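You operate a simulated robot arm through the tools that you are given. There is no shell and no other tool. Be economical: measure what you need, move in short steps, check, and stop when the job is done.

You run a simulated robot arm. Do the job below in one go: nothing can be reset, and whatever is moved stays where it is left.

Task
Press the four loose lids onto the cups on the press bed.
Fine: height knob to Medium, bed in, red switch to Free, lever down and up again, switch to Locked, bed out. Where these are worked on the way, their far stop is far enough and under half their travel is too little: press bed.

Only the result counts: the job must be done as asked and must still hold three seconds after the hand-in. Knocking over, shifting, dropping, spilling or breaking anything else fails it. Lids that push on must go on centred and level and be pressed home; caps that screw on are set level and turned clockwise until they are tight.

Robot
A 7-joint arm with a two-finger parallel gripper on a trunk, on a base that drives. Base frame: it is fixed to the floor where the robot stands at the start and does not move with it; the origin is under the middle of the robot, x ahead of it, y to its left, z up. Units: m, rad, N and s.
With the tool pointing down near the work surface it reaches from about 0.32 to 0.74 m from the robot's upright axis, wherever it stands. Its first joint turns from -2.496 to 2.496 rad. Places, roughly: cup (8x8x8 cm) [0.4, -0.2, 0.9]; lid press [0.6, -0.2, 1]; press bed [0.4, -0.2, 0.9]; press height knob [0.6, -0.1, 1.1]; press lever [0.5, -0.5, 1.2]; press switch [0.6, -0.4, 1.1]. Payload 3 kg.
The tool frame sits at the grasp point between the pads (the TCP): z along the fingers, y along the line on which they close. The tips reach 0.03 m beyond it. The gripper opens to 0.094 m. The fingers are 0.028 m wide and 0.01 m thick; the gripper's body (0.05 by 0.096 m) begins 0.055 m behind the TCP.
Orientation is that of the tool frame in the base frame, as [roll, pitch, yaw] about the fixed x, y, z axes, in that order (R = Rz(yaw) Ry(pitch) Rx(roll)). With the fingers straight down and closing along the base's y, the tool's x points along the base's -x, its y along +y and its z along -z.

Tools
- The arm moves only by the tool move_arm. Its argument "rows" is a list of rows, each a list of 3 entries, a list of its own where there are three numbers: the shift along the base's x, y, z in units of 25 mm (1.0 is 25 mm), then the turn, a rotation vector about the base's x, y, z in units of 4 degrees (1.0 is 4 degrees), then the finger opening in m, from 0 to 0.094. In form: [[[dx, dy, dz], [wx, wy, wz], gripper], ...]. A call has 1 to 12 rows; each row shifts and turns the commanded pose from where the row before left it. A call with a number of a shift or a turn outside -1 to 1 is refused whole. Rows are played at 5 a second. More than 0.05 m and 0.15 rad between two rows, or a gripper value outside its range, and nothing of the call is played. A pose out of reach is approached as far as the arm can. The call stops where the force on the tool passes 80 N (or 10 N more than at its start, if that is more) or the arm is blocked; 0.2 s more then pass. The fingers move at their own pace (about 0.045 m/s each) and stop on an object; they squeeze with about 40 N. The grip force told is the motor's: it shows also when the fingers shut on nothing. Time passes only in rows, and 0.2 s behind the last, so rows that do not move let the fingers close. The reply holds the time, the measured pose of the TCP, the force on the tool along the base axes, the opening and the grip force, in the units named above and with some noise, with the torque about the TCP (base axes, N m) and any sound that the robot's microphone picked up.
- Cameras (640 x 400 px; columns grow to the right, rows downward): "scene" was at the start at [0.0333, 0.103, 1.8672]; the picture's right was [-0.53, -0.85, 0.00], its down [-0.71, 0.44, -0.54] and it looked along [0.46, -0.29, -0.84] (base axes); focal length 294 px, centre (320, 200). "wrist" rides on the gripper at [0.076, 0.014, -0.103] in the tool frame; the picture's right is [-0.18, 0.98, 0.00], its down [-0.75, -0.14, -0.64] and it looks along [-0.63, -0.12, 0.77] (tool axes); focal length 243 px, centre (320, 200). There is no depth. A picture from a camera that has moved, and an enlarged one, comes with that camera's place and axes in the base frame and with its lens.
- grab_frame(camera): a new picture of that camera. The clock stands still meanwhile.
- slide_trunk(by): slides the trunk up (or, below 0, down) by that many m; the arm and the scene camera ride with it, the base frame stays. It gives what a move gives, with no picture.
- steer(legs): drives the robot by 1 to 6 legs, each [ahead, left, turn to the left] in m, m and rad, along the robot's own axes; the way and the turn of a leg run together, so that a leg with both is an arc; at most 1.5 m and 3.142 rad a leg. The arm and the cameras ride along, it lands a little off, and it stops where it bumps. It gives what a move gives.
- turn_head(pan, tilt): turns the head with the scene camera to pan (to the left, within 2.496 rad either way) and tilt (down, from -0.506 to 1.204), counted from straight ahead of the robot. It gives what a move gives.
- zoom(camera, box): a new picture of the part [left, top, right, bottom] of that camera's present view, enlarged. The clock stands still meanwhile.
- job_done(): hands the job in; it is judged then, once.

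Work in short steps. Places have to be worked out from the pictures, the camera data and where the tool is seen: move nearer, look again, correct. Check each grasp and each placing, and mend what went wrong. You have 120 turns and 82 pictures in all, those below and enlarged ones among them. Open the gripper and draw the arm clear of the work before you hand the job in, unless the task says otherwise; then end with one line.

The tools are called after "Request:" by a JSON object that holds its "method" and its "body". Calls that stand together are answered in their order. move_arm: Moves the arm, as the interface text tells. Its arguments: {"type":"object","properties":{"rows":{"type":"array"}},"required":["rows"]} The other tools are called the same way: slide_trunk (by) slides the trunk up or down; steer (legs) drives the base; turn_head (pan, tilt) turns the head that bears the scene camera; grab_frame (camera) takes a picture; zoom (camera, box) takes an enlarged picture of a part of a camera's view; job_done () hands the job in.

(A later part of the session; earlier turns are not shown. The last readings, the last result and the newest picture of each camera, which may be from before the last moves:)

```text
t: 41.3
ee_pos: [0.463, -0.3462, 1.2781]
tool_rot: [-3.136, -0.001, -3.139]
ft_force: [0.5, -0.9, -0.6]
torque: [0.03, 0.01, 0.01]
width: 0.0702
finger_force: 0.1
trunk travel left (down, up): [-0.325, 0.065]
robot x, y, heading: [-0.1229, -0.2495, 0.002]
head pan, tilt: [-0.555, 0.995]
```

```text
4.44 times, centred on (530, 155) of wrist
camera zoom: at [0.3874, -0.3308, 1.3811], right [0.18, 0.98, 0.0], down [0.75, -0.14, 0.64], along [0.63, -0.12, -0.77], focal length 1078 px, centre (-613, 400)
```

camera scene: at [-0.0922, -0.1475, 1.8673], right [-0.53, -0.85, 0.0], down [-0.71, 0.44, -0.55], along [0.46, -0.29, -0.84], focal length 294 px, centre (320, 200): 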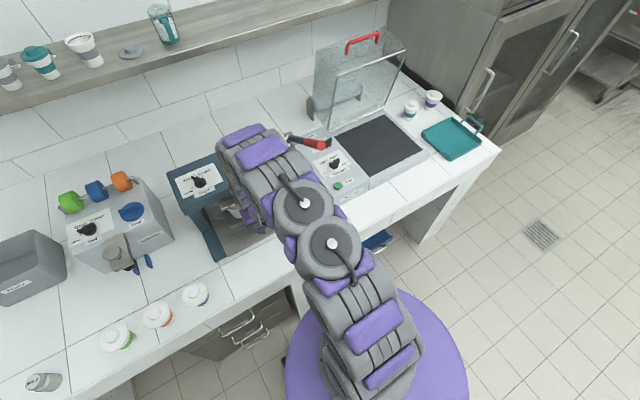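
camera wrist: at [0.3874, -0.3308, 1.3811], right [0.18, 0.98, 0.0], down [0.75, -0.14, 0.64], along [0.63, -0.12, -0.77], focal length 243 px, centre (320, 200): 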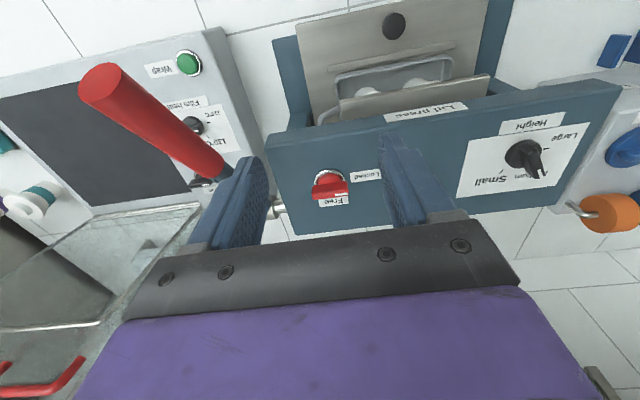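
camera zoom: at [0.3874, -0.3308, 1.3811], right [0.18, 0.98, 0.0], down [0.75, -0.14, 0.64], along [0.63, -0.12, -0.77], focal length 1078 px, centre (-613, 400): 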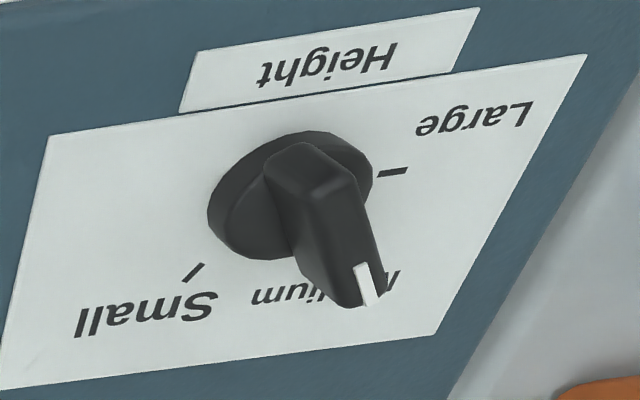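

Switch points to Locked (+y); Free is 90° clockwise (+x). Switch centre ≈ (0.577, −0.355); the lever runs in the plane y≈−0.445, below the hand at that x. I go above the switch, turning the gripper 90°.

Request:
{"method": "move_arm", "body": {"rows": [[[0.4, -0.04, 0], [0, 0, 1], 0.06], [[0.4, -0.04, 0], [0, 0, 1], 0.06], [[0.4, -0.04, 0], [0, 0, 1], 0.06], [[0.4, -0.04, 0], [0, 0, 1], 0.06], [[0.4, -0.04, 0], [0, 0, 1], 0.06], [[0.4, -0.04, 0], [0, 0, 1], 0.06], [[0.4, -0.04, 0], [0, 0, 1], 0.06], [[0.4, -0.04, 0], [0, 0, 1], 0.06], [[0.4, -0.04, 0], [0, 0, 1], 0.06], [[0.4, 0, 0], [0, 0, 1], 0.06], [[0.4, 0, 0], [0, 0, 1], 0.06], [[0.16, 0, 0], [0, 0, 1], 0.06]]}}

Request:
{"method": "move_arm", "body": {"rows": [[[0, 0, -0.2], [0, 0, 1], 0.06], [[0, 0, -0.2], [0, 0, 1], 0.06], [[0, 0, -0.2], [0, 0, 1], 0.06], [[0, 0, -0.2], [0, 0, 1], 0.06], [[0, 0, -0.2], [0, 0, 1], 0.06], [[0, 0, -0.2], [0, 0, 1], 0.06], [[0, 0, -0.2], [0, 0, 1], 0.06], [[0, 0, -0.2], [0, 0, 1], 0.06], [[0, 0, -0.2], [0, 0, 1], 0.06], [[0, 0, -0.2], [0, 0, 1], 0.06], [[0, 0, 0], [0, 0, 0.5], 0.06]]}}

Request:
{"method": "grab_frame", "body": {"camera": "wrist"}}

```text
t: 43.9
ee_pos: [0.5783, -0.3531, 1.2794]
tool_rot: [-3.138, -0.001, -2.3]
ft_force: [-0.1, -0.4, -0.3]
torque: [-0.01, -0.04, 0.0]
width: 0.0604
finger_force: 0.0
trunk travel left (down, up): [-0.325, 0.065]
robot x, y, heading: [-0.1199, -0.2517, 0.008]
head pan, tilt: [-0.555, 0.995]
```

```text
t: 46.3
ee_pos: [0.5791, -0.3525, 1.2285]
tool_rot: [-3.139, -0.001, -1.567]
ft_force: [0.4, 0.6, -0.2]
torque: [0.03, 0.01, 0.01]
width: 0.06
finger_force: 0.0
trunk travel left (down, up): [-0.325, 0.065]
robot x, y, heading: [-0.1166, -0.2517, -0.002]
head pan, tilt: [-0.555, 0.995]
```

```text
45 pictures are left
camera wrist: at [0.5639, -0.4287, 1.3319], right [-0.98, 0.18, 0.0], down [0.14, 0.75, 0.64], along [0.12, 0.63, -0.77], focal length 243 px, centre (320, 200)
```

wrist: 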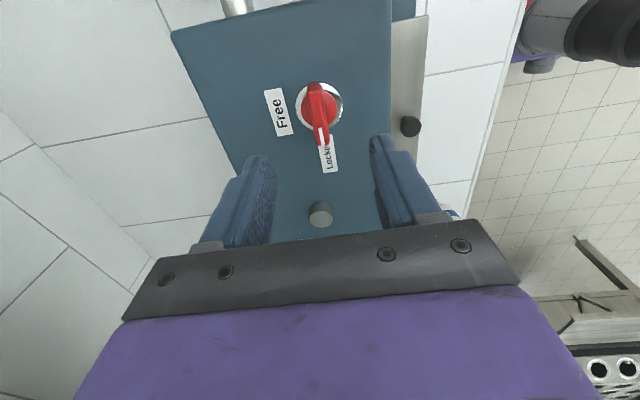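

Switch centre ≈ (0.578, −0.357). I descend to the same height as for the knob and close on the wing.

Request:
{"method": "move_arm", "body": {"rows": [[[-0.05, -0.18, -0.8], [0, 0, 0], 0.06], [[0, 0, -0.8], [0, 0, 0], 0.06], [[0, 0, -0.8], [0, 0, 0], 0.06], [[0, 0, -0.4], [0, 0, 0], 0.06], [[0, 0, -0.4], [0, 0, 0], 0.06], [[0, 0, 0], [0, 0, 0], 0.0], [[0, 0, 0], [0, 0, 0], 0.0], [[0, 0, 0], [0, 0, 0], 0.0], [[0, 0, 0], [0, 0, 0], 0.0]]}}

Request:
{"method": "zoom", "body": {"camera": "wrist", "box": [200, 50, 440, 250]}}

```text
t: 48.3
ee_pos: [0.5795, -0.3582, 1.1486]
tool_rot: [-3.134, -0.001, -1.569]
ft_force: [18.1, -0.8, 4.0]
torque: [-0.13, 0.37, -0.68]
width: 0.012
finger_force: 37.2
trunk travel left (down, up): [-0.325, 0.065]
robot x, y, heading: [-0.1199, -0.2514, -0.001]
head pan, tilt: [-0.555, 0.995]
```

```text
2.00 times, centred on (320, 150) of wrist
camera zoom: at [0.5646, -0.4345, 1.2522], right [-0.98, 0.18, -0.01], down [0.14, 0.75, 0.64], along [0.12, 0.63, -0.77], focal length 485 px, centre (320, 300)
```

zoom: 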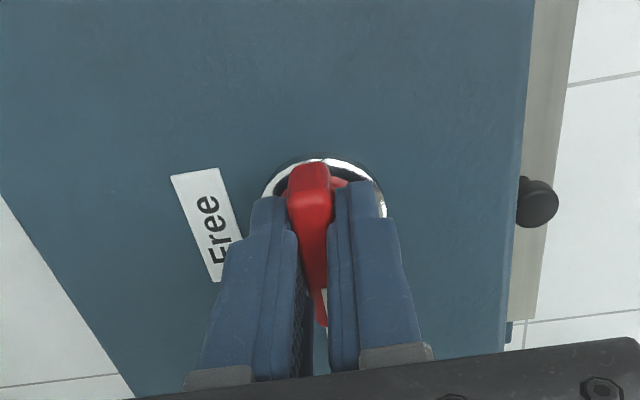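

Wing gripped (12 mm). I ease +1.5 mm in x and turn clockwise 90°.

Request:
{"method": "move_arm", "body": {"rows": [[[0.06, 0, 0], [0, 0, -1], 0], [[0, 0, 0], [0, 0, -1], 0], [[0, 0, 0], [0, 0, -1], 0], [[0, 0, 0], [0, 0, -1], 0], [[0, 0, 0], [0, 0, -1], 0], [[0, 0, 0], [0, 0, -1], 0], [[0, 0, 0], [0, 0, -1], 0], [[0, 0, 0], [0, 0, -1], 0], [[0, 0, 0], [0, 0, -1], 0], [[0, 0, 0], [0, 0, -1], 0], [[0, 0, 0], [0, 0, -1], 0], [[0, 0, 0], [0, 0, -1], 0]]}}

Request:
{"method": "move_arm", "body": {"rows": [[[0, 0, 0], [0, 0, -1], 0], [[0, 0, 0], [0, 0, -1], 0], [[0, 0, 0], [0, 0, -1], 0], [[0, 0, 0], [0, 0, -1], 0], [[0, 0, 0], [0, 0, -1], 0], [[0, 0, 0], [0, 0, -1], 0], [[0, 0, 0], [0, 0, -1], 0], [[0, 0, 0], [0, 0, -1], 0], [[0, 0, 0], [0, 0, -1], 0], [[0, 0, 0], [0, 0, -1], 0], [[0, 0, 0], [0, 0, -0.5], 0]]}}

Request:
{"method": "zoom", "body": {"camera": "wrist", "box": [200, 50, 440, 250]}}

```text
t: 50.9
ee_pos: [0.5775, -0.3568, 1.149]
tool_rot: [-3.138, 0.0, -2.406]
ft_force: [-13.6, 1.2, 7.0]
torque: [1.36, -0.53, 0.03]
width: 0.0116
finger_force: 45.1
trunk travel left (down, up): [-0.325, 0.065]
robot x, y, heading: [-0.117, -0.2495, -0.002]
head pan, tilt: [-0.555, 0.995]
```

```text
t: 53.3
ee_pos: [0.5759, -0.3548, 1.1501]
tool_rot: [-3.136, -0.002, -3.139]
ft_force: [-36.7, 12.5, -16.2]
torque: [0.97, 1.31, 0.05]
width: 0.0117
finger_force: 44.9
trunk travel left (down, up): [-0.325, 0.065]
robot x, y, heading: [-0.1198, -0.2503, 0.004]
head pan, tilt: [-0.555, 0.995]
```

```text
2.00 times, centred on (320, 150) of wrist
camera zoom: at [0.4997, -0.3394, 1.2524], right [0.18, 0.98, -0.01], down [0.76, -0.14, 0.64], along [0.63, -0.12, -0.77], focal length 485 px, centre (320, 300)
```

zoom: 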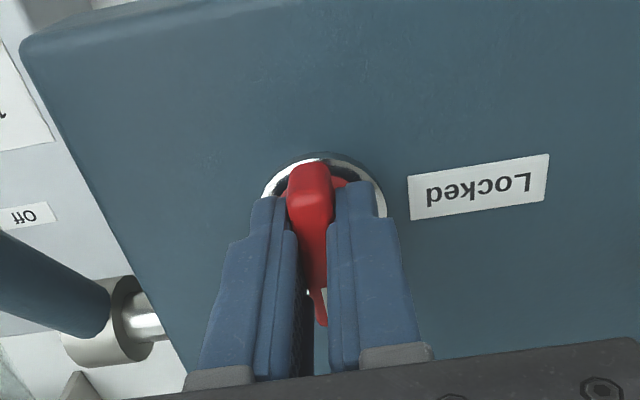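

The switch now points at Free. I release, rise, turn to view the lever and its surroundings.

Request:
{"method": "move_arm", "body": {"rows": [[[0, 0, 0], [0, 0, 0], 0.06], [[0, 0, 0], [0, 0, 0], 0.06], [[0, 0, 0], [0, 0, 0], 0.06], [[0, 0, 0.9], [0, 0, 0], 0.06], [[0, 0, 0.9], [0, 0, 0], 0.06], [[0, 0, 0.9], [0, 0, 0], 0.06], [[-0.9, 0, 0.9], [0, 0, 0], 0.06], [[-0.9, -0.5, 0.9], [0, 0, 0], 0.06], [[-0.9, -0.5, 0.9], [0, 0, 0], 0.06], [[-0.9, -0.5, 0.6], [0, 0, 0], 0.06], [[-0.9, -0.5, 0], [0, 0, 0], 0.08], [[-0.9, -0.5, 0], [0, 0, 0], 0.08]]}}

Request:
{"method": "grab_frame", "body": {"camera": "wrist"}}

Request:
{"method": "grab_frame", "body": {"camera": "scene"}}

```text
t: 55.9
ee_pos: [0.4418, -0.4224, 1.2998]
tool_rot: [-3.138, -0.001, -3.137]
ft_force: [-0.1, 0.2, 0.7]
torque: [0.01, -0.02, 0.03]
width: 0.0798
finger_force: 0.0
trunk travel left (down, up): [-0.325, 0.065]
robot x, y, heading: [-0.1168, -0.2488, 0.002]
head pan, tilt: [-0.555, 0.995]
```

```text
42 pictures are left
camera wrist: at [0.3662, -0.4071, 1.4033], right [0.18, 0.98, 0.0], down [0.75, -0.14, 0.64], along [0.63, -0.12, -0.77], focal length 243 px, centre (320, 200)
```

wrist: 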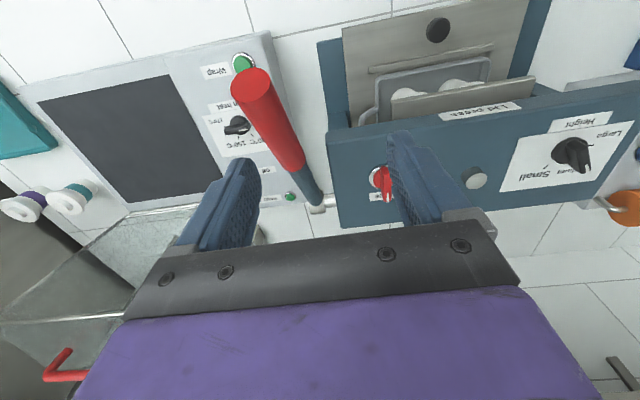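

```text
41 pictures are left
camera scene: at [-0.0866, -0.1489, 1.8673], right [-0.53, -0.85, 0.0], down [-0.71, 0.44, -0.54], along [0.46, -0.29, -0.84], focal length 294 px, centre (320, 200)
```

scene: 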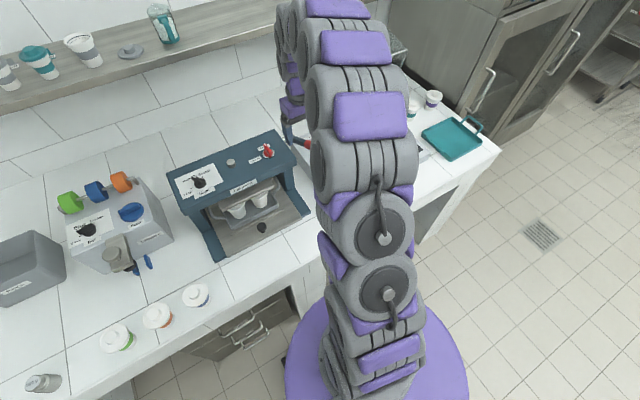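

Lever: tip ≈(0.403,−0.459,1.233), red start ≈(0.522,−0.467,1.143), i.e. 37° up, hub near (0.62, 1.07). I'll grip the red handle at x≈0.46, z≈1.19 with fingers closing along y; first I go above it and check.

Request:
{"method": "move_arm", "body": {"rows": [[[0.35, -0.8, 0], [0, 0, 0], 0.08], [[0.35, -0.8, 0], [0, 0, 0], 0.08], [[0, 0, -0.8], [0, 0, 0], 0.08], [[0, 0, -0.8], [0, 0, 0], 0.08]]}}

Request:
{"method": "grab_frame", "body": {"camera": "wrist"}}

```text
t: 56.9
ee_pos: [0.4576, -0.4607, 1.2593]
tool_rot: [-3.137, -0.003, -3.138]
ft_force: [0.0, -0.3, 0.0]
torque: [0.01, 0.01, 0.0]
width: 0.0801
finger_force: 0.1
trunk travel left (down, up): [-0.325, 0.065]
robot x, y, heading: [-0.1195, -0.2543, 0.004]
head pan, tilt: [-0.555, 0.995]
```

```text
40 pictures are left
camera wrist: at [0.3838, -0.4456, 1.3621], right [0.18, 0.98, 0.0], down [0.75, -0.14, 0.64], along [0.63, -0.12, -0.77], focal length 243 px, centre (320, 200)
```

wrist: 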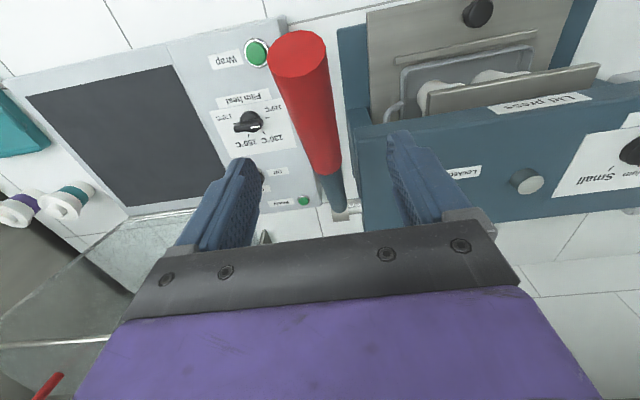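

The handle lies midway between the fingers. I lower ~58 mm and close.

Request:
{"method": "move_arm", "body": {"rows": [[[0, 0, -0.8], [0, 0, 0], 0.08], [[0, 0, -0.8], [0, 0, 0], 0.08], [[0, 0, -0.7], [0, 0, 0], 0.08], [[0, 0, 0], [0, 0, 0], 0.0], [[0, 0, 0], [0, 0, 0], 0.0], [[0, 0, 0], [0, 0, 0], 0.0], [[0, 0, 0], [0, 0, 0], 0.0]]}}

Request:
{"method": "grab_frame", "body": {"camera": "wrist"}}

Request:
{"method": "zoom", "body": {"camera": "scene", "box": [150, 80, 370, 260]}}

```text
t: 58.5
ee_pos: [0.4607, -0.4614, 1.2021]
tool_rot: [-3.139, 0.0, -3.14]
ft_force: [0.9, -3.7, -0.1]
torque: [0.0, -0.19, 0.01]
width: 0.0322
finger_force: 36.8
trunk travel left (down, up): [-0.325, 0.065]
robot x, y, heading: [-0.1209, -0.2505, 0.004]
head pan, tilt: [-0.555, 0.995]
```

```text
39 pictures are left
camera wrist: at [0.3855, -0.4463, 1.3047], right [0.18, 0.98, 0.0], down [0.75, -0.14, 0.64], along [0.63, -0.12, -0.77], focal length 243 px, centre (320, 200)
```

wrist: 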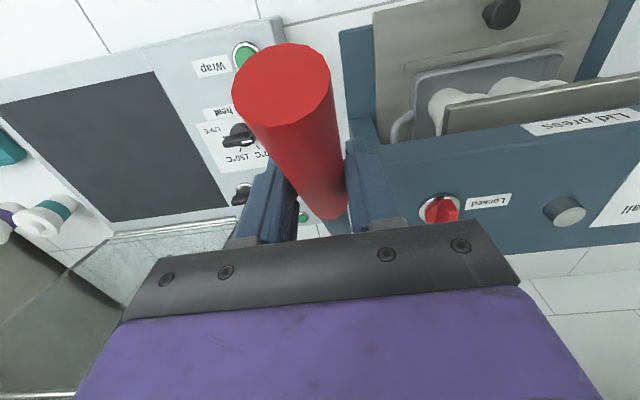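

```text
2.22 times, centred on (260, 170) of scene
camera zoom: at [-0.0843, -0.1506, 1.8673], right [-0.53, -0.85, 0.0], down [-0.71, 0.44, -0.54], along [0.46, -0.28, -0.84], focal length 652 px, centre (453, 267)
```

zoom: 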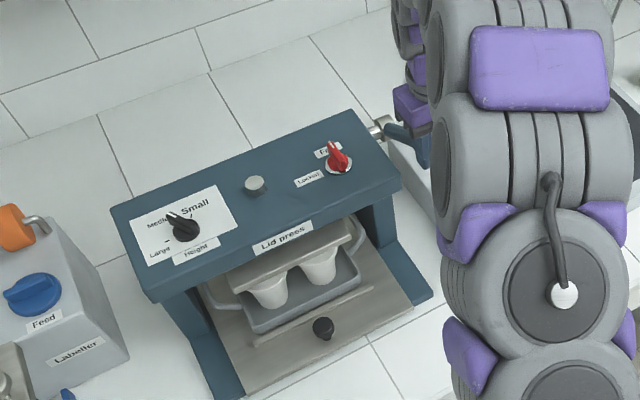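

Gripped (32 mm). I pull along an arc about hub (0.62, 1.08), radius 0.194, in small steps.

Request:
{"method": "move_arm", "body": {"rows": [[[-0.16, 0, -0.26], [0, 0, 0], 0], [[-0.16, 0, -0.26], [0, 0, 0], 0], [[-0.24, 0, -0.49], [0, 0, 0], 0], [[-0.24, 0, -0.49], [0, 0, 0], 0], [[-0.16, 0, -0.48], [0, 0, 0], 0], [[-0.16, 0, -0.48], [0, 0, 0], 0]]}}

Request:
{"method": "grab_frame", "body": {"camera": "wrist"}}

```text
t: 59.9
ee_pos: [0.4333, -0.461, 1.1387]
tool_rot: [-3.136, -0.001, -3.14]
ft_force: [9.2, -1.4, 4.1]
torque: [-0.04, -1.09, -0.33]
width: 0.0324
finger_force: 45.4
trunk travel left (down, up): [-0.325, 0.065]
robot x, y, heading: [-0.1216, -0.2498, 0.001]
head pan, tilt: [-0.555, 0.995]
```

```text
37 pictures are left
camera wrist: at [0.3575, -0.4464, 1.2423], right [0.18, 0.98, 0.0], down [0.76, -0.14, 0.64], along [0.63, -0.12, -0.77], focal length 243 px, centre (320, 200)
```

wrist: 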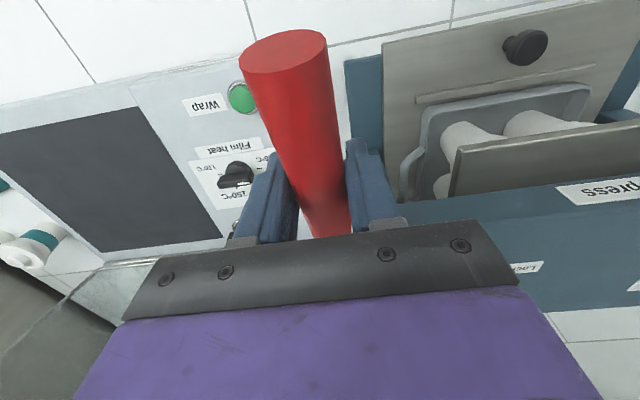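

The lever follows with little force. Continue.

Request:
{"method": "move_arm", "body": {"rows": [[[-0.1, 0, -0.5], [0, 0, 0], 0], [[-0.1, 0, -0.5], [0, 0, 0], 0], [[-0.03, 0, -0.47], [0, 0, 0], 0], [[-0.03, 0, -0.47], [0, 0, 0], 0], [[0.03, 0, -0.47], [0, 0, 0], 0], [[0.03, 0, -0.47], [0, 0, 0], 0]]}}

Request:
{"method": "grab_frame", "body": {"camera": "wrist"}}

Request:
{"method": "zoom", "body": {"camera": "scene", "box": [150, 80, 370, 260]}}

```text
t: 61.3
ee_pos: [0.4257, -0.4607, 1.0692]
tool_rot: [-3.138, 0.001, -3.14]
ft_force: [-5.4, -5.1, 39.3]
torque: [0.09, -0.36, -0.63]
width: 0.0325
finger_force: 45.0
trunk travel left (down, up): [-0.325, 0.065]
robot x, y, heading: [-0.1205, -0.2502, 0.001]
head pan, tilt: [-0.555, 0.995]
```

```text
36 pictures are left
camera wrist: at [0.3488, -0.4464, 1.172], right [0.18, 0.98, 0.0], down [0.75, -0.14, 0.64], along [0.63, -0.12, -0.77], focal length 243 px, centre (320, 200)
```

wrist: 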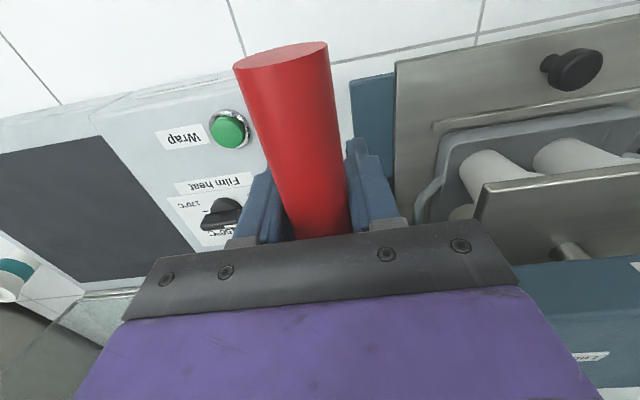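

```text
2.22 times, centred on (260, 170) of scene
camera zoom: at [-0.0922, -0.1491, 1.8677], right [-0.53, -0.85, 0.0], down [-0.71, 0.44, -0.55], along [0.46, -0.29, -0.84], focal length 652 px, centre (453, 267)
```

zoom: 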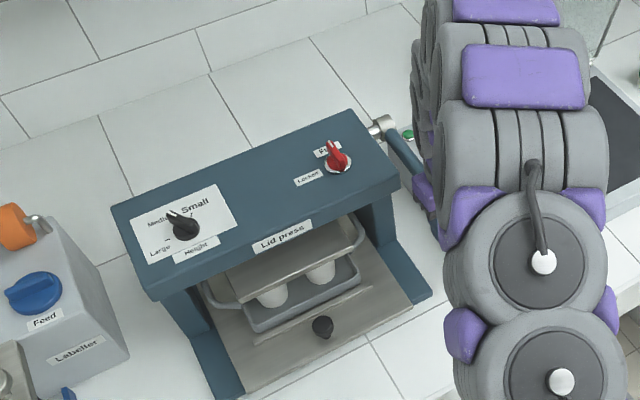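

The press plate is coming down and resistance shows (39 N), so contact with lids has begun. I continue slowly.

Request:
{"method": "move_arm", "body": {"rows": [[[0.03, 0, -0.25], [0, 0, 0], 0], [[0.03, 0, -0.25], [0, 0, 0], 0], [[0.05, 0, -0.25], [0, 0, 0], 0], [[0.05, 0, -0.25], [0, 0, 0], 0]]}}

Request:
{"method": "zoom", "body": {"camera": "scene", "box": [190, 120, 330, 260]}}

```text
t: 62.3
ee_pos: [0.4283, -0.4608, 1.0491]
tool_rot: [-3.137, 0.007, -3.138]
ft_force: [-7.1, -11.4, 66.6]
torque: [0.46, 1.23, -0.28]
width: 0.0319
finger_force: 45.1
trunk travel left (down, up): [-0.325, 0.065]
robot x, y, heading: [-0.1204, -0.2528, 0.005]
head pan, tilt: [-0.555, 0.995]
```

```text
2.86 times, centred on (260, 190) of scene
camera zoom: at [-0.0977, -0.1482, 1.8682], right [-0.53, -0.85, 0.0], down [-0.71, 0.44, -0.55], along [0.47, -0.29, -0.84], focal length 839 px, centre (491, 229)
```

zoom: 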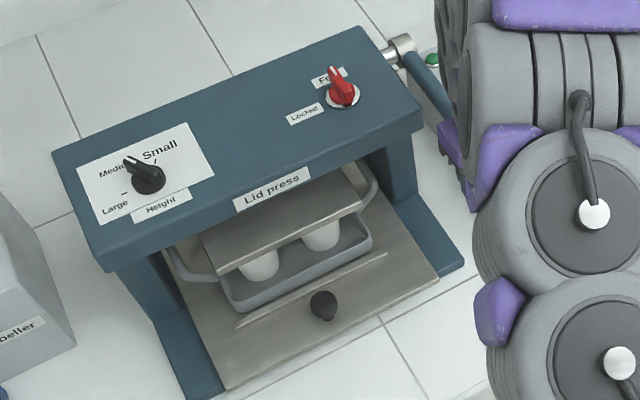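

67 N, plate is at lid level. I push on in fine steps to see whether the lids snap home.

Request:
{"method": "move_arm", "body": {"rows": [[[0.03, 0, -0.15], [0, 0, 0], 0], [[0.03, 0, -0.15], [0, 0, 0], 0], [[0.03, 0, -0.15], [0, 0, 0], 0], [[0.03, 0, -0.15], [0, 0, 0], 0]]}}

Request:
{"method": "grab_frame", "body": {"camera": "wrist"}}

```text
t: 62.6
ee_pos: [0.4283, -0.4611, 1.049]
tool_rot: [-3.134, 0.01, -3.141]
ft_force: [-29.6, -9.3, 57.8]
torque: [0.7, 0.99, 0.1]
width: 0.032
finger_force: 45.6
trunk travel left (down, up): [-0.325, 0.065]
robot x, y, heading: [-0.1219, -0.2508, -0.005]
head pan, tilt: [-0.555, 0.995]
stopped in row 1: the force on the tool passed its limit at 85 N (the readings are from after the stop); the commanded pose is now the measured one
```

```text
33 pictures are left
camera wrist: at [0.3511, -0.446, 1.1507], right [0.18, 0.98, -0.01], down [0.75, -0.13, 0.65], along [0.64, -0.12, -0.76], focal length 243 px, centre (320, 200)
```

wrist: 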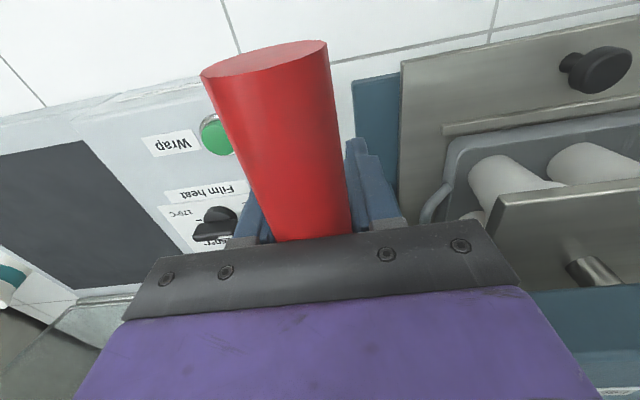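

The handle is slipping in the grip at this short radius. I release, rise and regrip near the end of the handle for more leverage; look before closing.

Request:
{"method": "move_arm", "body": {"rows": [[[0, 0, 0], [0, 0, 0], 0.07], [[0, 0, 0], [0, 0, 0], 0.07], [[0, 0, 0.8], [0, 0, 0], 0.07], [[0, 0, 0.8], [0, 0, 0], 0.07], [[0, 0, 0.8], [0, 0, 0], 0.07], [[0, 0, 0.8], [0, 0, 0], 0.07], [[0, 0, 0.8], [0, 0, 0], 0.07], [[-0.7, 0, 0], [0, 0, 0], 0.07], [[-0.7, 0, 0], [0, 0, 0], 0.07], [[-0.7, 0, 0], [0, 0, 0], 0.07]]}}

Request:
{"method": "grab_frame", "body": {"camera": "wrist"}}

```text
t: 64.8
ee_pos: [0.3826, -0.462, 1.1437]
tool_rot: [-3.133, 0.005, -3.138]
ft_force: [0.2, 0.4, -0.3]
torque: [0.01, -0.02, 0.05]
width: 0.0702
finger_force: 0.0
trunk travel left (down, up): [-0.325, 0.065]
robot x, y, heading: [-0.121, -0.2542, -0.001]
head pan, tilt: [-0.555, 0.995]
```

```text
32 pictures are left
camera wrist: at [0.305, -0.4462, 1.2465], right [0.18, 0.98, -0.01], down [0.75, -0.13, 0.65], along [0.63, -0.12, -0.76], focal length 243 px, centre (320, 200)
```

wrist: 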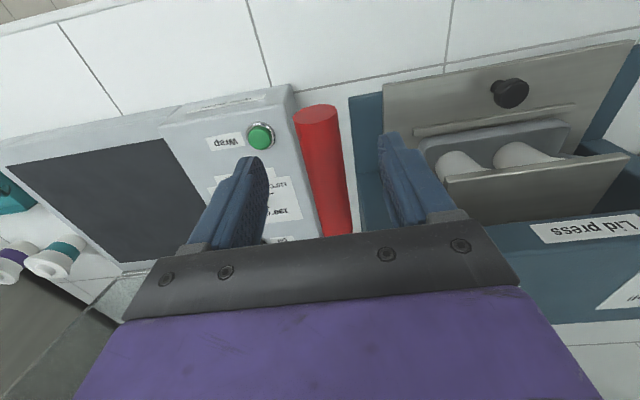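

The lever stays where it was (about horizontal, tip x≈0.36, z≈1.09). I lower onto its end and grip, then pull down gently.

Request:
{"method": "move_arm", "body": {"rows": [[[0, 0.08, -0.9], [0, 0, 0], 0.07], [[0, 0, -0.9], [0, 0, 0], 0.07], [[0, 0, -0.8], [0, 0, 0], 0.07], [[0, 0, 0], [0, 0, 0], 0.0], [[0, 0, 0], [0, 0, 0], 0.0], [[0, 0, 0], [0, 0, 0], 0.0], [[0, 0, 0], [0, 0, 0], 0.0]]}}

Request:
{"method": "grab_frame", "body": {"camera": "wrist"}}

```text
t: 66.4
ee_pos: [0.3826, -0.4609, 1.0781]
tool_rot: [-3.136, 0.004, 3.141]
ft_force: [-2.0, -4.4, 1.0]
torque: [0.0, 0.03, -0.36]
width: 0.0323
finger_force: 44.7
trunk travel left (down, up): [-0.325, 0.065]
robot x, y, heading: [-0.121, -0.2491, 0.002]
head pan, tilt: [-0.555, 0.995]
```

```text
31 pictures are left
camera wrist: at [0.3064, -0.446, 1.1815], right [0.18, 0.98, 0.0], down [0.75, -0.14, 0.65], along [0.63, -0.12, -0.76], focal length 243 px, centre (320, 200)
```

wrist: 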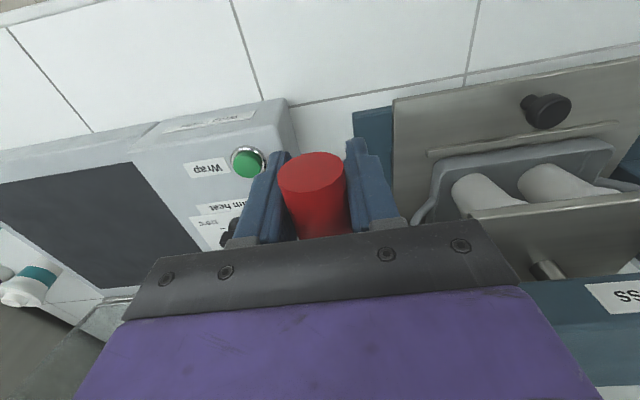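

Gripped. Pulling down in small steps.

Request:
{"method": "move_arm", "body": {"rows": [[[0, 0, -0.25], [0, 0, 0], 0], [[0, 0, -0.25], [0, 0, 0], 0], [[0.02, 0, -0.25], [0, 0, 0], 0], [[0.03, 0, -0.25], [0, 0, 0], 0], [[0.04, 0, -0.25], [0, 0, 0], 0]]}}

Request:
{"method": "grab_frame", "body": {"camera": "wrist"}}

```text
t: 67.6
ee_pos: [0.3828, -0.4614, 1.0495]
tool_rot: [-3.136, 0.007, -3.137]
ft_force: [0.0, -7.4, 44.1]
torque: [0.26, 0.09, -0.41]
width: 0.0325
finger_force: 44.6
trunk travel left (down, up): [-0.325, 0.065]
robot x, y, heading: [-0.1201, -0.2514, 0.002]
head pan, tilt: [-0.555, 0.995]
```

```text
30 pictures are left
camera wrist: at [0.3057, -0.4461, 1.1518], right [0.18, 0.98, -0.01], down [0.75, -0.13, 0.65], along [0.64, -0.12, -0.76], focal length 243 px, centre (320, 200)
```

wrist: 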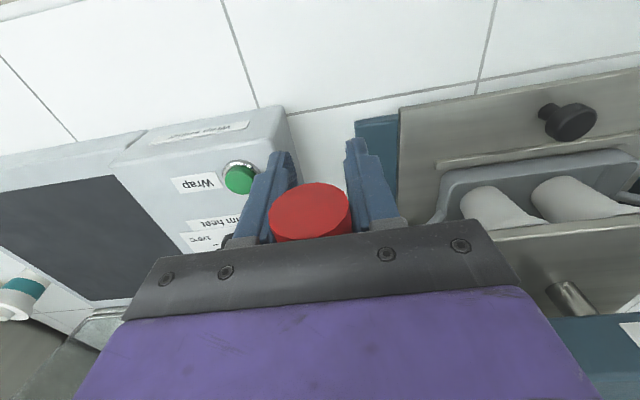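

The handle slides up between the pads to the palm; I keep pushing so the palm takes the load, and compare the plate.

Request:
{"method": "move_arm", "body": {"rows": [[[0, 0, -0.2], [0, 0, 0], 0], [[0, 0, -0.2], [0, 0, 0], 0], [[0, 0, -0.2], [0, 0, 0], 0], [[0, 0, -0.2], [0, 0, 0], 0], [[0, 0, -0.2], [0, 0, 0], 0]]}}

Request:
{"method": "zoom", "body": {"camera": "scene", "box": [190, 120, 330, 260]}}

Request:
{"method": "grab_frame", "body": {"camera": "wrist"}}

```text
t: 68.1
ee_pos: [0.383, -0.4615, 1.049]
tool_rot: [-3.129, 0.017, -3.139]
ft_force: [-16.7, -5.7, 52.0]
torque: [0.61, 1.61, 0.01]
width: 0.0319
finger_force: 44.5
trunk travel left (down, up): [-0.325, 0.065]
robot x, y, heading: [-0.1223, -0.2443, 0.001]
head pan, tilt: [-0.555, 0.995]
stopped in row 2: the force on the tool passed its limit at 86 N (the readings are from after the stop); the commanded pose is now the measured one
```

```text
2.86 times, centred on (260, 190) of scene
camera zoom: at [-0.0968, -0.1454, 1.8676], right [-0.53, -0.85, 0.0], down [-0.71, 0.44, -0.55], along [0.47, -0.29, -0.84], focal length 839 px, centre (491, 229)
```

zoom: 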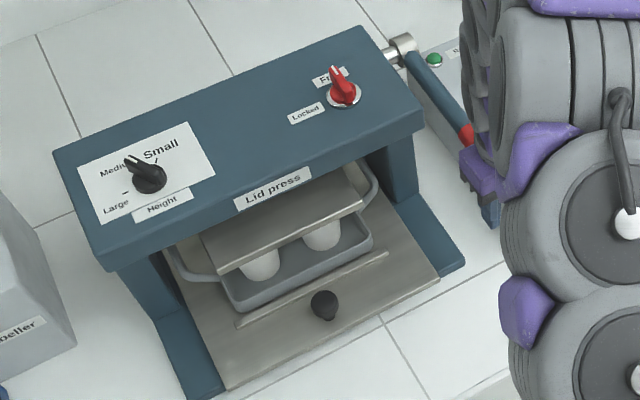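

```text
28 pictures are left
camera wrist: at [0.3052, -0.4457, 1.15], right [0.18, 0.98, -0.01], down [0.74, -0.13, 0.66], along [0.64, -0.13, -0.75], focal length 243 px, centre (320, 200)
```

wrist: 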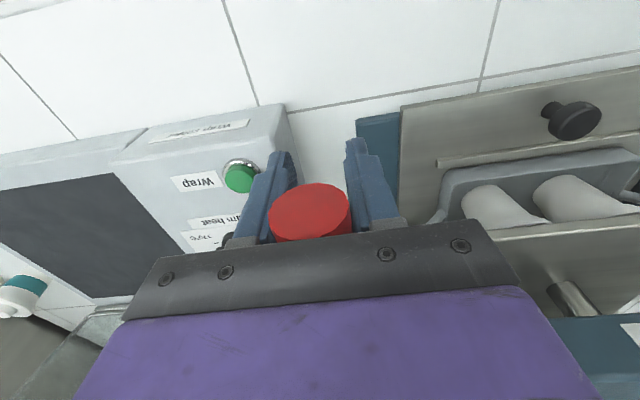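

The plate stops at exactly the same place as before with more torque (86 N at 0.24 m): the lever is at its lower stop. I now raise the lever along the reverse arc.

Request:
{"method": "move_arm", "body": {"rows": [[[0.04, 0, 0.49], [0, 0, 0], 0], [[0.04, 0, 0.49], [0, 0, 0], 0], [[0.09, 0, 0.49], [0, 0, 0], 0], [[0.09, 0, 0.49], [0, 0, 0], 0], [[0.15, 0, 0.47], [0, 0, 0], 0], [[0.15, 0, 0.47], [0, 0, 0], 0], [[0.19, 0, 0.46], [0, 0, 0], 0], [[0.19, 0, 0.46], [0, 0, 0], 0], [[0.24, 0, 0.43], [0, 0, 0], 0], [[0.24, 0, 0.43], [0, 0, 0], 0]]}}

Request:
{"method": "grab_frame", "body": {"camera": "wrist"}}

Request:
{"method": "zoom", "body": {"camera": "scene", "box": [190, 100, 350, 260]}}

```text
t: 70.3
ee_pos: [0.4219, -0.4616, 1.163]
tool_rot: [-3.133, 0.01, -3.138]
ft_force: [-21.3, -0.3, 3.5]
torque: [-0.14, 0.83, -0.16]
width: 0.0322
finger_force: 45.0
trunk travel left (down, up): [-0.325, 0.065]
robot x, y, heading: [-0.1183, -0.2517, 0.0]
head pan, tilt: [-0.555, 0.995]
```

```text
27 pictures are left
camera wrist: at [0.3437, -0.446, 1.264], right [0.18, 0.98, -0.01], down [0.75, -0.13, 0.65], along [0.64, -0.12, -0.76], focal length 243 px, centre (320, 200)
```

wrist: 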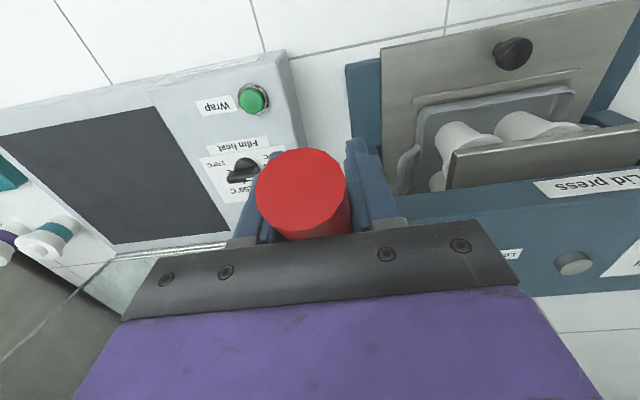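

```text
2.50 times, centred on (270, 180) of scene
camera zoom: at [-0.0906, -0.1485, 1.8673], right [-0.53, -0.85, 0.0], down [-0.71, 0.44, -0.55], along [0.46, -0.29, -0.84], focal length 734 px, centre (445, 250)
```

zoom: 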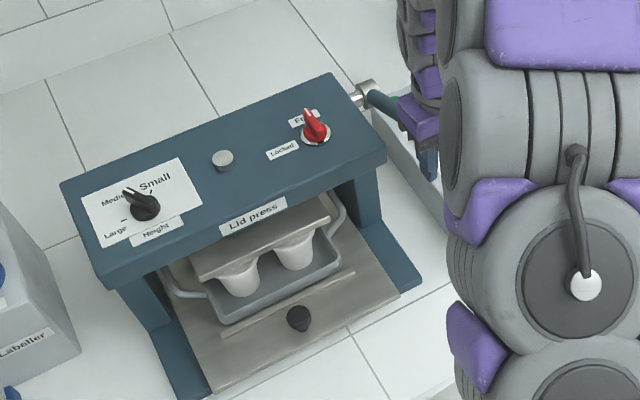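

The lever and plate rise. I go on to the upper stop.

Request:
{"method": "move_arm", "body": {"rows": [[[0.23, 0, 0.36], [0, 0, 0], 0], [[0.24, 0, 0.35], [0, 0, 0], 0], [[0.24, 0, 0.33], [0, 0, 0], 0], [[0.24, 0, 0.32], [0, 0, 0], 0]]}}

Request:
{"method": "grab_frame", "body": {"camera": "wrist"}}

```text
t: 71.3
ee_pos: [0.4453, -0.4614, 1.1962]
tool_rot: [-3.132, 0.013, -3.138]
ft_force: [-19.1, -1.1, 5.7]
torque: [-0.12, 0.92, -0.01]
width: 0.0321
finger_force: 44.9
trunk travel left (down, up): [-0.325, 0.065]
robot x, y, heading: [-0.1178, -0.2491, 0.001]
head pan, tilt: [-0.555, 0.995]
```

```text
25 pictures are left
camera wrist: at [0.3676, -0.446, 1.2977], right [0.18, 0.98, -0.01], down [0.75, -0.13, 0.65], along [0.64, -0.12, -0.76], focal length 243 px, centre (320, 200)
```

wrist: 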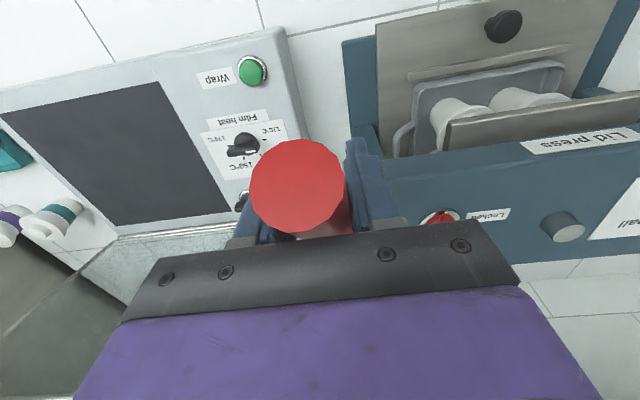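

Near the original angle. I try a bit more to feel the stop.

Request:
{"method": "move_arm", "body": {"rows": [[[0.24, 0, 0.3], [0, 0, 0], 0], [[0.24, 0, 0.3], [0, 0, 0], 0], [[0.24, 0, 0.28], [0, 0, 0], 0]]}}

Request:
{"method": "zoom", "body": {"camera": "scene", "box": [190, 100, 350, 260]}}

```text
t: 72.1
ee_pos: [0.4675, -0.4607, 1.2177]
tool_rot: [-3.13, 0.015, -3.137]
ft_force: [-6.8, -3.5, -32.8]
torque: [-0.48, 0.62, -0.02]
width: 0.0308
finger_force: 43.5
trunk travel left (down, up): [-0.325, 0.065]
robot x, y, heading: [-0.1226, -0.2542, 0.0]
head pan, tilt: [-0.555, 0.995]
```

```text
2.50 times, centred on (270, 180) of scene
camera zoom: at [-0.0845, -0.1484, 1.8671], right [-0.53, -0.85, 0.0], down [-0.71, 0.44, -0.54], along [0.46, -0.29, -0.84], focal length 734 px, centre (445, 250)
```

zoom: 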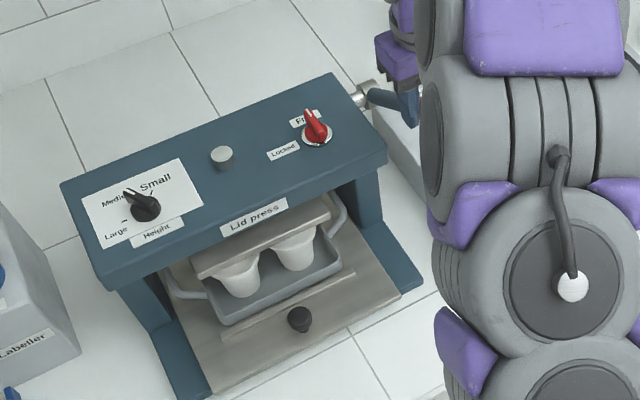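

Upper stop reached (−33 N). I release, rise and go over the switch, keeping the fingers closing along y across its wing.

Request:
{"method": "move_arm", "body": {"rows": [[[0, 0, -0.1], [0, 0, 0], 0.07], [[0, 0, 0], [0, 0, 0], 0.07], [[0, 0, 0.8], [0, 0, 0], 0.07], [[0, 0, 0.9], [0, 0, 0], 0.07], [[0, 0, 0.9], [0, 0, 0], 0.07], [[0, 0, 0.9], [0, 0, 0], 0.07], [[0.8, 0.8, 0.5], [0, 0, 0], 0.07], [[0.9, 0.8, 0], [0, 0, 0], 0.07], [[0.9, 0.8, 0], [0, 0, 0], 0.07], [[0.9, 0.8, 0], [0, 0, 0], 0.06], [[0.8, 0.9, 0], [0, 0, 0], 0.06]]}}

Request:
{"method": "grab_frame", "body": {"camera": "wrist"}}

```text
t: 74.5
ee_pos: [0.5744, -0.3546, 1.3141]
tool_rot: [-3.13, 0.007, -3.136]
ft_force: [0.0, 0.3, -0.1]
torque: [-0.01, 0.0, -0.02]
width: 0.0597
finger_force: 0.1
trunk travel left (down, up): [-0.325, 0.065]
robot x, y, heading: [-0.1206, -0.2492, 0.003]
head pan, tilt: [-0.555, 0.995]
```

```text
23 pictures are left
camera wrist: at [0.4974, -0.3398, 1.416], right [0.18, 0.98, -0.01], down [0.75, -0.13, 0.65], along [0.64, -0.12, -0.76], focal length 243 px, centre (320, 200)
```

wrist: 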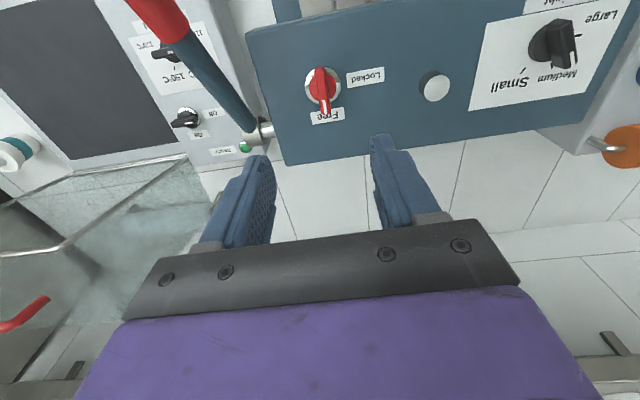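

Switch on Free, lever up. I descend onto the switch (0.577, −0.357) and grip it.

Request:
{"method": "move_arm", "body": {"rows": [[[0.1, -0.09, -0.9], [0, 0, 0], 0.06], [[0, 0, -0.9], [0, 0, 0], 0.06], [[0, 0, -0.9], [0, 0, 0], 0.06], [[0, 0, -0.9], [0, 0, 0], 0.06], [[0, 0, -0.9], [0, 0, 0], 0.06], [[0, 0, -0.9], [0, 0, 0], 0.06], [[0, 0, -0.6], [0, 0, 0], 0.06], [[0, 0, -0.6], [0, 0, 0], 0.06], [[0, 0, 0], [0, 0, 0], 0.0], [[0, 0, 0], [0, 0, 0], 0.0], [[0, 0, 0], [0, 0, 0], 0.0], [[0, 0, 0], [0, 0, 0], 0.0]]}}

Request:
{"method": "zoom", "body": {"camera": "wrist", "box": [200, 50, 440, 250]}}

```text
t: 77.1
ee_pos: [0.5753, -0.3545, 1.1491]
tool_rot: [-3.13, 0.009, -3.137]
ft_force: [-2.2, 19.0, -1.7]
torque: [1.12, 0.08, 0.1]
width: 0.0118
finger_force: 36.6
trunk travel left (down, up): [-0.325, 0.065]
robot x, y, heading: [-0.1197, -0.2513, 0.004]
head pan, tilt: [-0.555, 0.995]
```

```text
2.00 times, centred on (320, 150) of wrist
camera zoom: at [0.498, -0.3392, 1.2527], right [0.18, 0.98, -0.01], down [0.75, -0.13, 0.65], along [0.64, -0.12, -0.76], focal length 485 px, centre (320, 300)
```

zoom: 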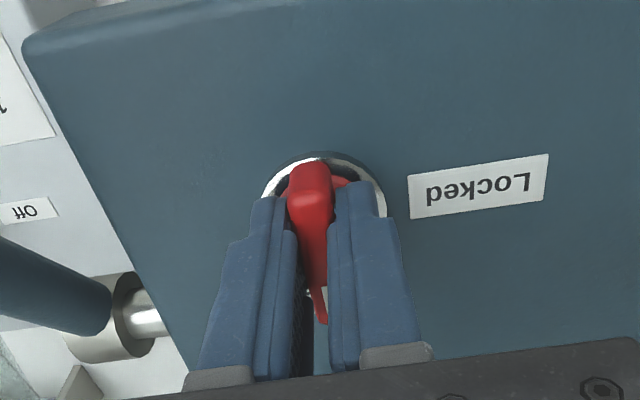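

Gripped. I ease +1.5 mm in y and turn counter-clockwise 90° to Locked.

Request:
{"method": "move_arm", "body": {"rows": [[[0.04, 0.06, 0], [0, 0, 1], 0], [[0, 0, 0], [0, 0, 1], 0], [[0, 0, 0], [0, 0, 1], 0], [[0, 0, 0], [0, 0, 1], 0], [[0, 0, 0], [0, 0, 1], 0], [[0, 0, 0], [0, 0, 1], 0], [[0, 0, 0], [0, 0, 1], 0], [[0, 0, 0], [0, 0, 1], 0], [[0, 0, 0], [0, 0, 1], 0], [[0, 0, 0], [0, 0, 1], 0], [[0, 0, 0], [0, 0, 1], 0], [[0, 0, 0], [0, 0, 1], 0]]}}

Request:
{"method": "move_arm", "body": {"rows": [[[0, 0, 0], [0, 0, 1], 0], [[0, 0, 0], [0, 0, 1], 0], [[0, 0, 0], [0, 0, 1], 0], [[0, 0, 0], [0, 0, 1], 0], [[0, 0, 0], [0, 0, 1], 0], [[0, 0, 0], [0, 0, 1], 0], [[0, 0, 0], [0, 0, 1], 0], [[0, 0, 0], [0, 0, 1], 0], [[0, 0, 0], [0, 0, 1], 0], [[0, 0, 0], [0, 0, 1], 0], [[0, 0, 0], [0, 0, 0.6], 0]]}}

Request:
{"method": "move_arm", "body": {"rows": [[[0, 0, 0], [0, 0, 0], 0.06], [[0, 0, 0], [0, 0, 0], 0.06], [[0, 0, 0], [0, 0, 0], 0.06], [[0, 0, 0.9], [0, 0, 0], 0.06], [[0, 0, 0.9], [0, 0, 0], 0.06], [[0, 0, 0.9], [0, 0, 0], 0.06], [[0, 0, 0.9], [0, 0, 0], 0.06], [[0, 0, 0.9], [0, 0, 0], 0.06]]}}

Request:
{"method": "grab_frame", "body": {"camera": "wrist"}}

```text
t: 79.7
ee_pos: [0.5765, -0.3577, 1.1515]
tool_rot: [-3.131, 0.011, -2.298]
ft_force: [1.2, 15.8, 15.9]
torque: [1.36, 0.3, 0.04]
width: 0.012
finger_force: 44.9
trunk travel left (down, up): [-0.325, 0.065]
robot x, y, heading: [-0.1187, -0.2486, 0.003]
head pan, tilt: [-0.555, 0.995]
```

```text
t: 82.1
ee_pos: [0.5785, -0.3594, 1.15]
tool_rot: [-3.127, 0.009, -1.56]
ft_force: [38.9, -1.9, 32.5]
torque: [-0.25, 0.14, -1.25]
width: 0.0118
finger_force: 44.8
trunk travel left (down, up): [-0.325, 0.065]
robot x, y, heading: [-0.1208, -0.2527, 0.004]
head pan, tilt: [-0.555, 0.995]
```

```text
t: 83.9
ee_pos: [0.5751, -0.3607, 1.2619]
tool_rot: [-3.131, 0.012, -1.561]
ft_force: [0.0, -0.4, -0.5]
torque: [-0.03, -0.02, -0.03]
width: 0.0597
finger_force: 0.0
trunk travel left (down, up): [-0.325, 0.065]
robot x, y, heading: [-0.1157, -0.2536, 0.004]
head pan, tilt: [-0.555, 0.995]
```

```text
21 pictures are left
camera wrist: at [0.5605, -0.4377, 1.3646], right [-0.98, 0.17, -0.01], down [0.13, 0.75, 0.65], along [0.12, 0.64, -0.76], focal length 243 px, centre (320, 200)
```

wrist: 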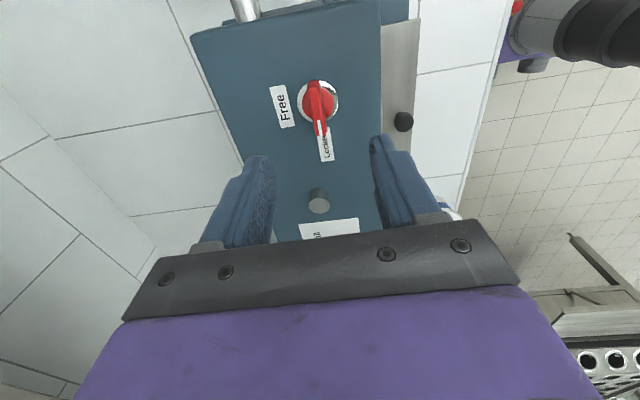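

Switch is back on Locked. I go back to the bed knob, turning the gripper back.

Request:
{"method": "move_arm", "body": {"rows": [[[-0.6, 0.5, 0.3], [0, 0, -1], 0.07], [[-0.6, 0.5, 0.3], [0, 0, -1], 0.07], [[-0.6, 0.5, 0], [0, 0, -1], 0.07], [[-0.6, 0.5, 0], [0, 0, -1], 0.07], [[-0.6, 0.5, 0], [0, 0, -1], 0.07], [[-0.6, 0.5, 0], [0, 0, -1], 0.07], [[-0.6, 0.5, 0], [0, 0, -1], 0.07], [[-0.6, 0.5, 0], [0, 0, -1], 0.07], [[-0.6, 0.5, 0], [0, 0, -1], 0.07], [[-0.6, 0.5, 0], [0, 0, -1], 0.07], [[-0.6, 0.3, 0], [0, 0, -1], 0.07], [[0, 0, 0], [0, 0, -1], 0.07]]}}

Request:
{"method": "move_arm", "body": {"rows": [[[0, 0, -0.8], [0, 0, -1], 0.07], [[0, 0, -0.8], [0, 0, -1], 0.07], [[0, 0, -0.8], [0, 0, -1], 0.07], [[0, 0, -0.8], [0, 0, -1], 0.07], [[0, 0, -0.8], [0, 0, -1], 0.07], [[0, 0, -0.8], [0, 0, -1], 0.07], [[0, 0, -0.8], [0, 0, -1], 0.07], [[0, 0, -0.8], [0, 0, -1], 0.07], [[0, 0, -0.8], [0, 0, -1], 0.07], [[0, 0, -0.8], [0, 0, -1], 0.07], [[0, 0, -0.8], [0, 0, -0.6], 0.07]]}}

Request:
{"method": "grab_frame", "body": {"camera": "wrist"}}

```text
t: 86.5
ee_pos: [0.4128, -0.225, 1.2764]
tool_rot: [-3.13, 0.01, -2.4]
ft_force: [0.2, -0.4, -0.2]
torque: [0.01, -0.01, -0.05]
width: 0.0699
finger_force: 0.1
trunk travel left (down, up): [-0.325, 0.065]
robot x, y, heading: [-0.1207, -0.2497, 0.001]
head pan, tilt: [-0.555, 0.995]
```

```text
t: 88.9
ee_pos: [0.411, -0.2264, 1.0567]
tool_rot: [-3.13, 0.01, -3.138]
ft_force: [0.0, 0.1, 0.4]
torque: [0.02, 0.05, 0.0]
width: 0.0699
finger_force: 0.1
trunk travel left (down, up): [-0.325, 0.065]
robot x, y, heading: [-0.1206, -0.25, 0.004]
head pan, tilt: [-0.555, 0.995]
```

```text
20 pictures are left
camera wrist: at [0.3337, -0.2109, 1.1587], right [0.18, 0.98, -0.01], down [0.75, -0.13, 0.65], along [0.64, -0.13, -0.76], focal length 243 px, centre (320, 200)
```

wrist: 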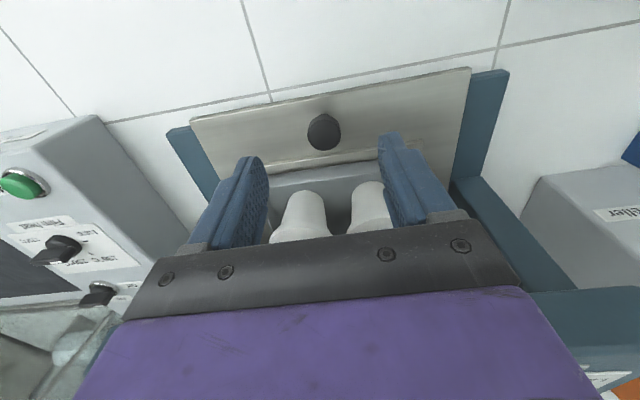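

Knob at ≈(0.433, −0.229). I lower onto it and grip.

Request:
{"method": "move_arm", "body": {"rows": [[[0.4, -0.1, -0.8], [0, 0, 0], 0.07], [[0.4, 0, -0.8], [0, 0, 0], 0.07], [[0, 0, -0.8], [0, 0, 0], 0.07], [[0, 0, -0.8], [0, 0, 0], 0.07], [[0, 0, -0.8], [0, 0, 0], 0.07], [[0, 0, -0.7], [0, 0, 0], 0.07], [[0, 0, 0], [0, 0, 0], 0.0], [[0, 0, 0], [0, 0, 0], 0.0], [[0, 0, 0], [0, 0, 0], 0.0], [[0, 0, 0], [0, 0, 0], 0.0]]}}

Request:
{"method": "grab_frame", "body": {"camera": "wrist"}}

```text
t: 91.1
ee_pos: [0.4307, -0.2286, 0.9401]
tool_rot: [-3.129, 0.01, -3.137]
ft_force: [-1.0, 1.5, 1.4]
torque: [0.03, -0.02, 0.04]
width: 0.0335
finger_force: 45.5
trunk travel left (down, up): [-0.325, 0.065]
robot x, y, heading: [-0.1191, -0.2482, 0.004]
head pan, tilt: [-0.555, 0.995]
```

```text
19 pictures are left
camera wrist: at [0.3543, -0.2134, 1.0427], right [0.18, 0.98, -0.01], down [0.75, -0.13, 0.65], along [0.64, -0.12, -0.76], focal length 243 px, centre (320, 200)
```

wrist: 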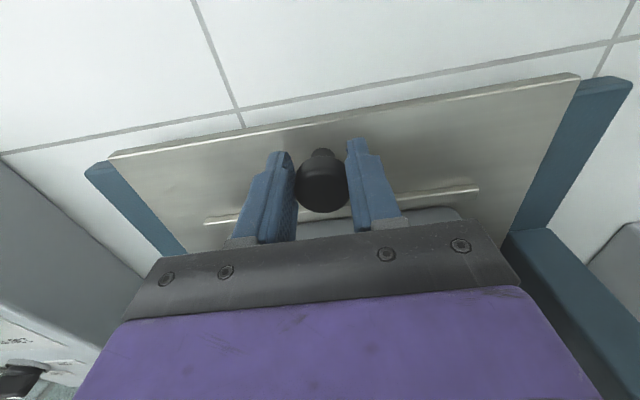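

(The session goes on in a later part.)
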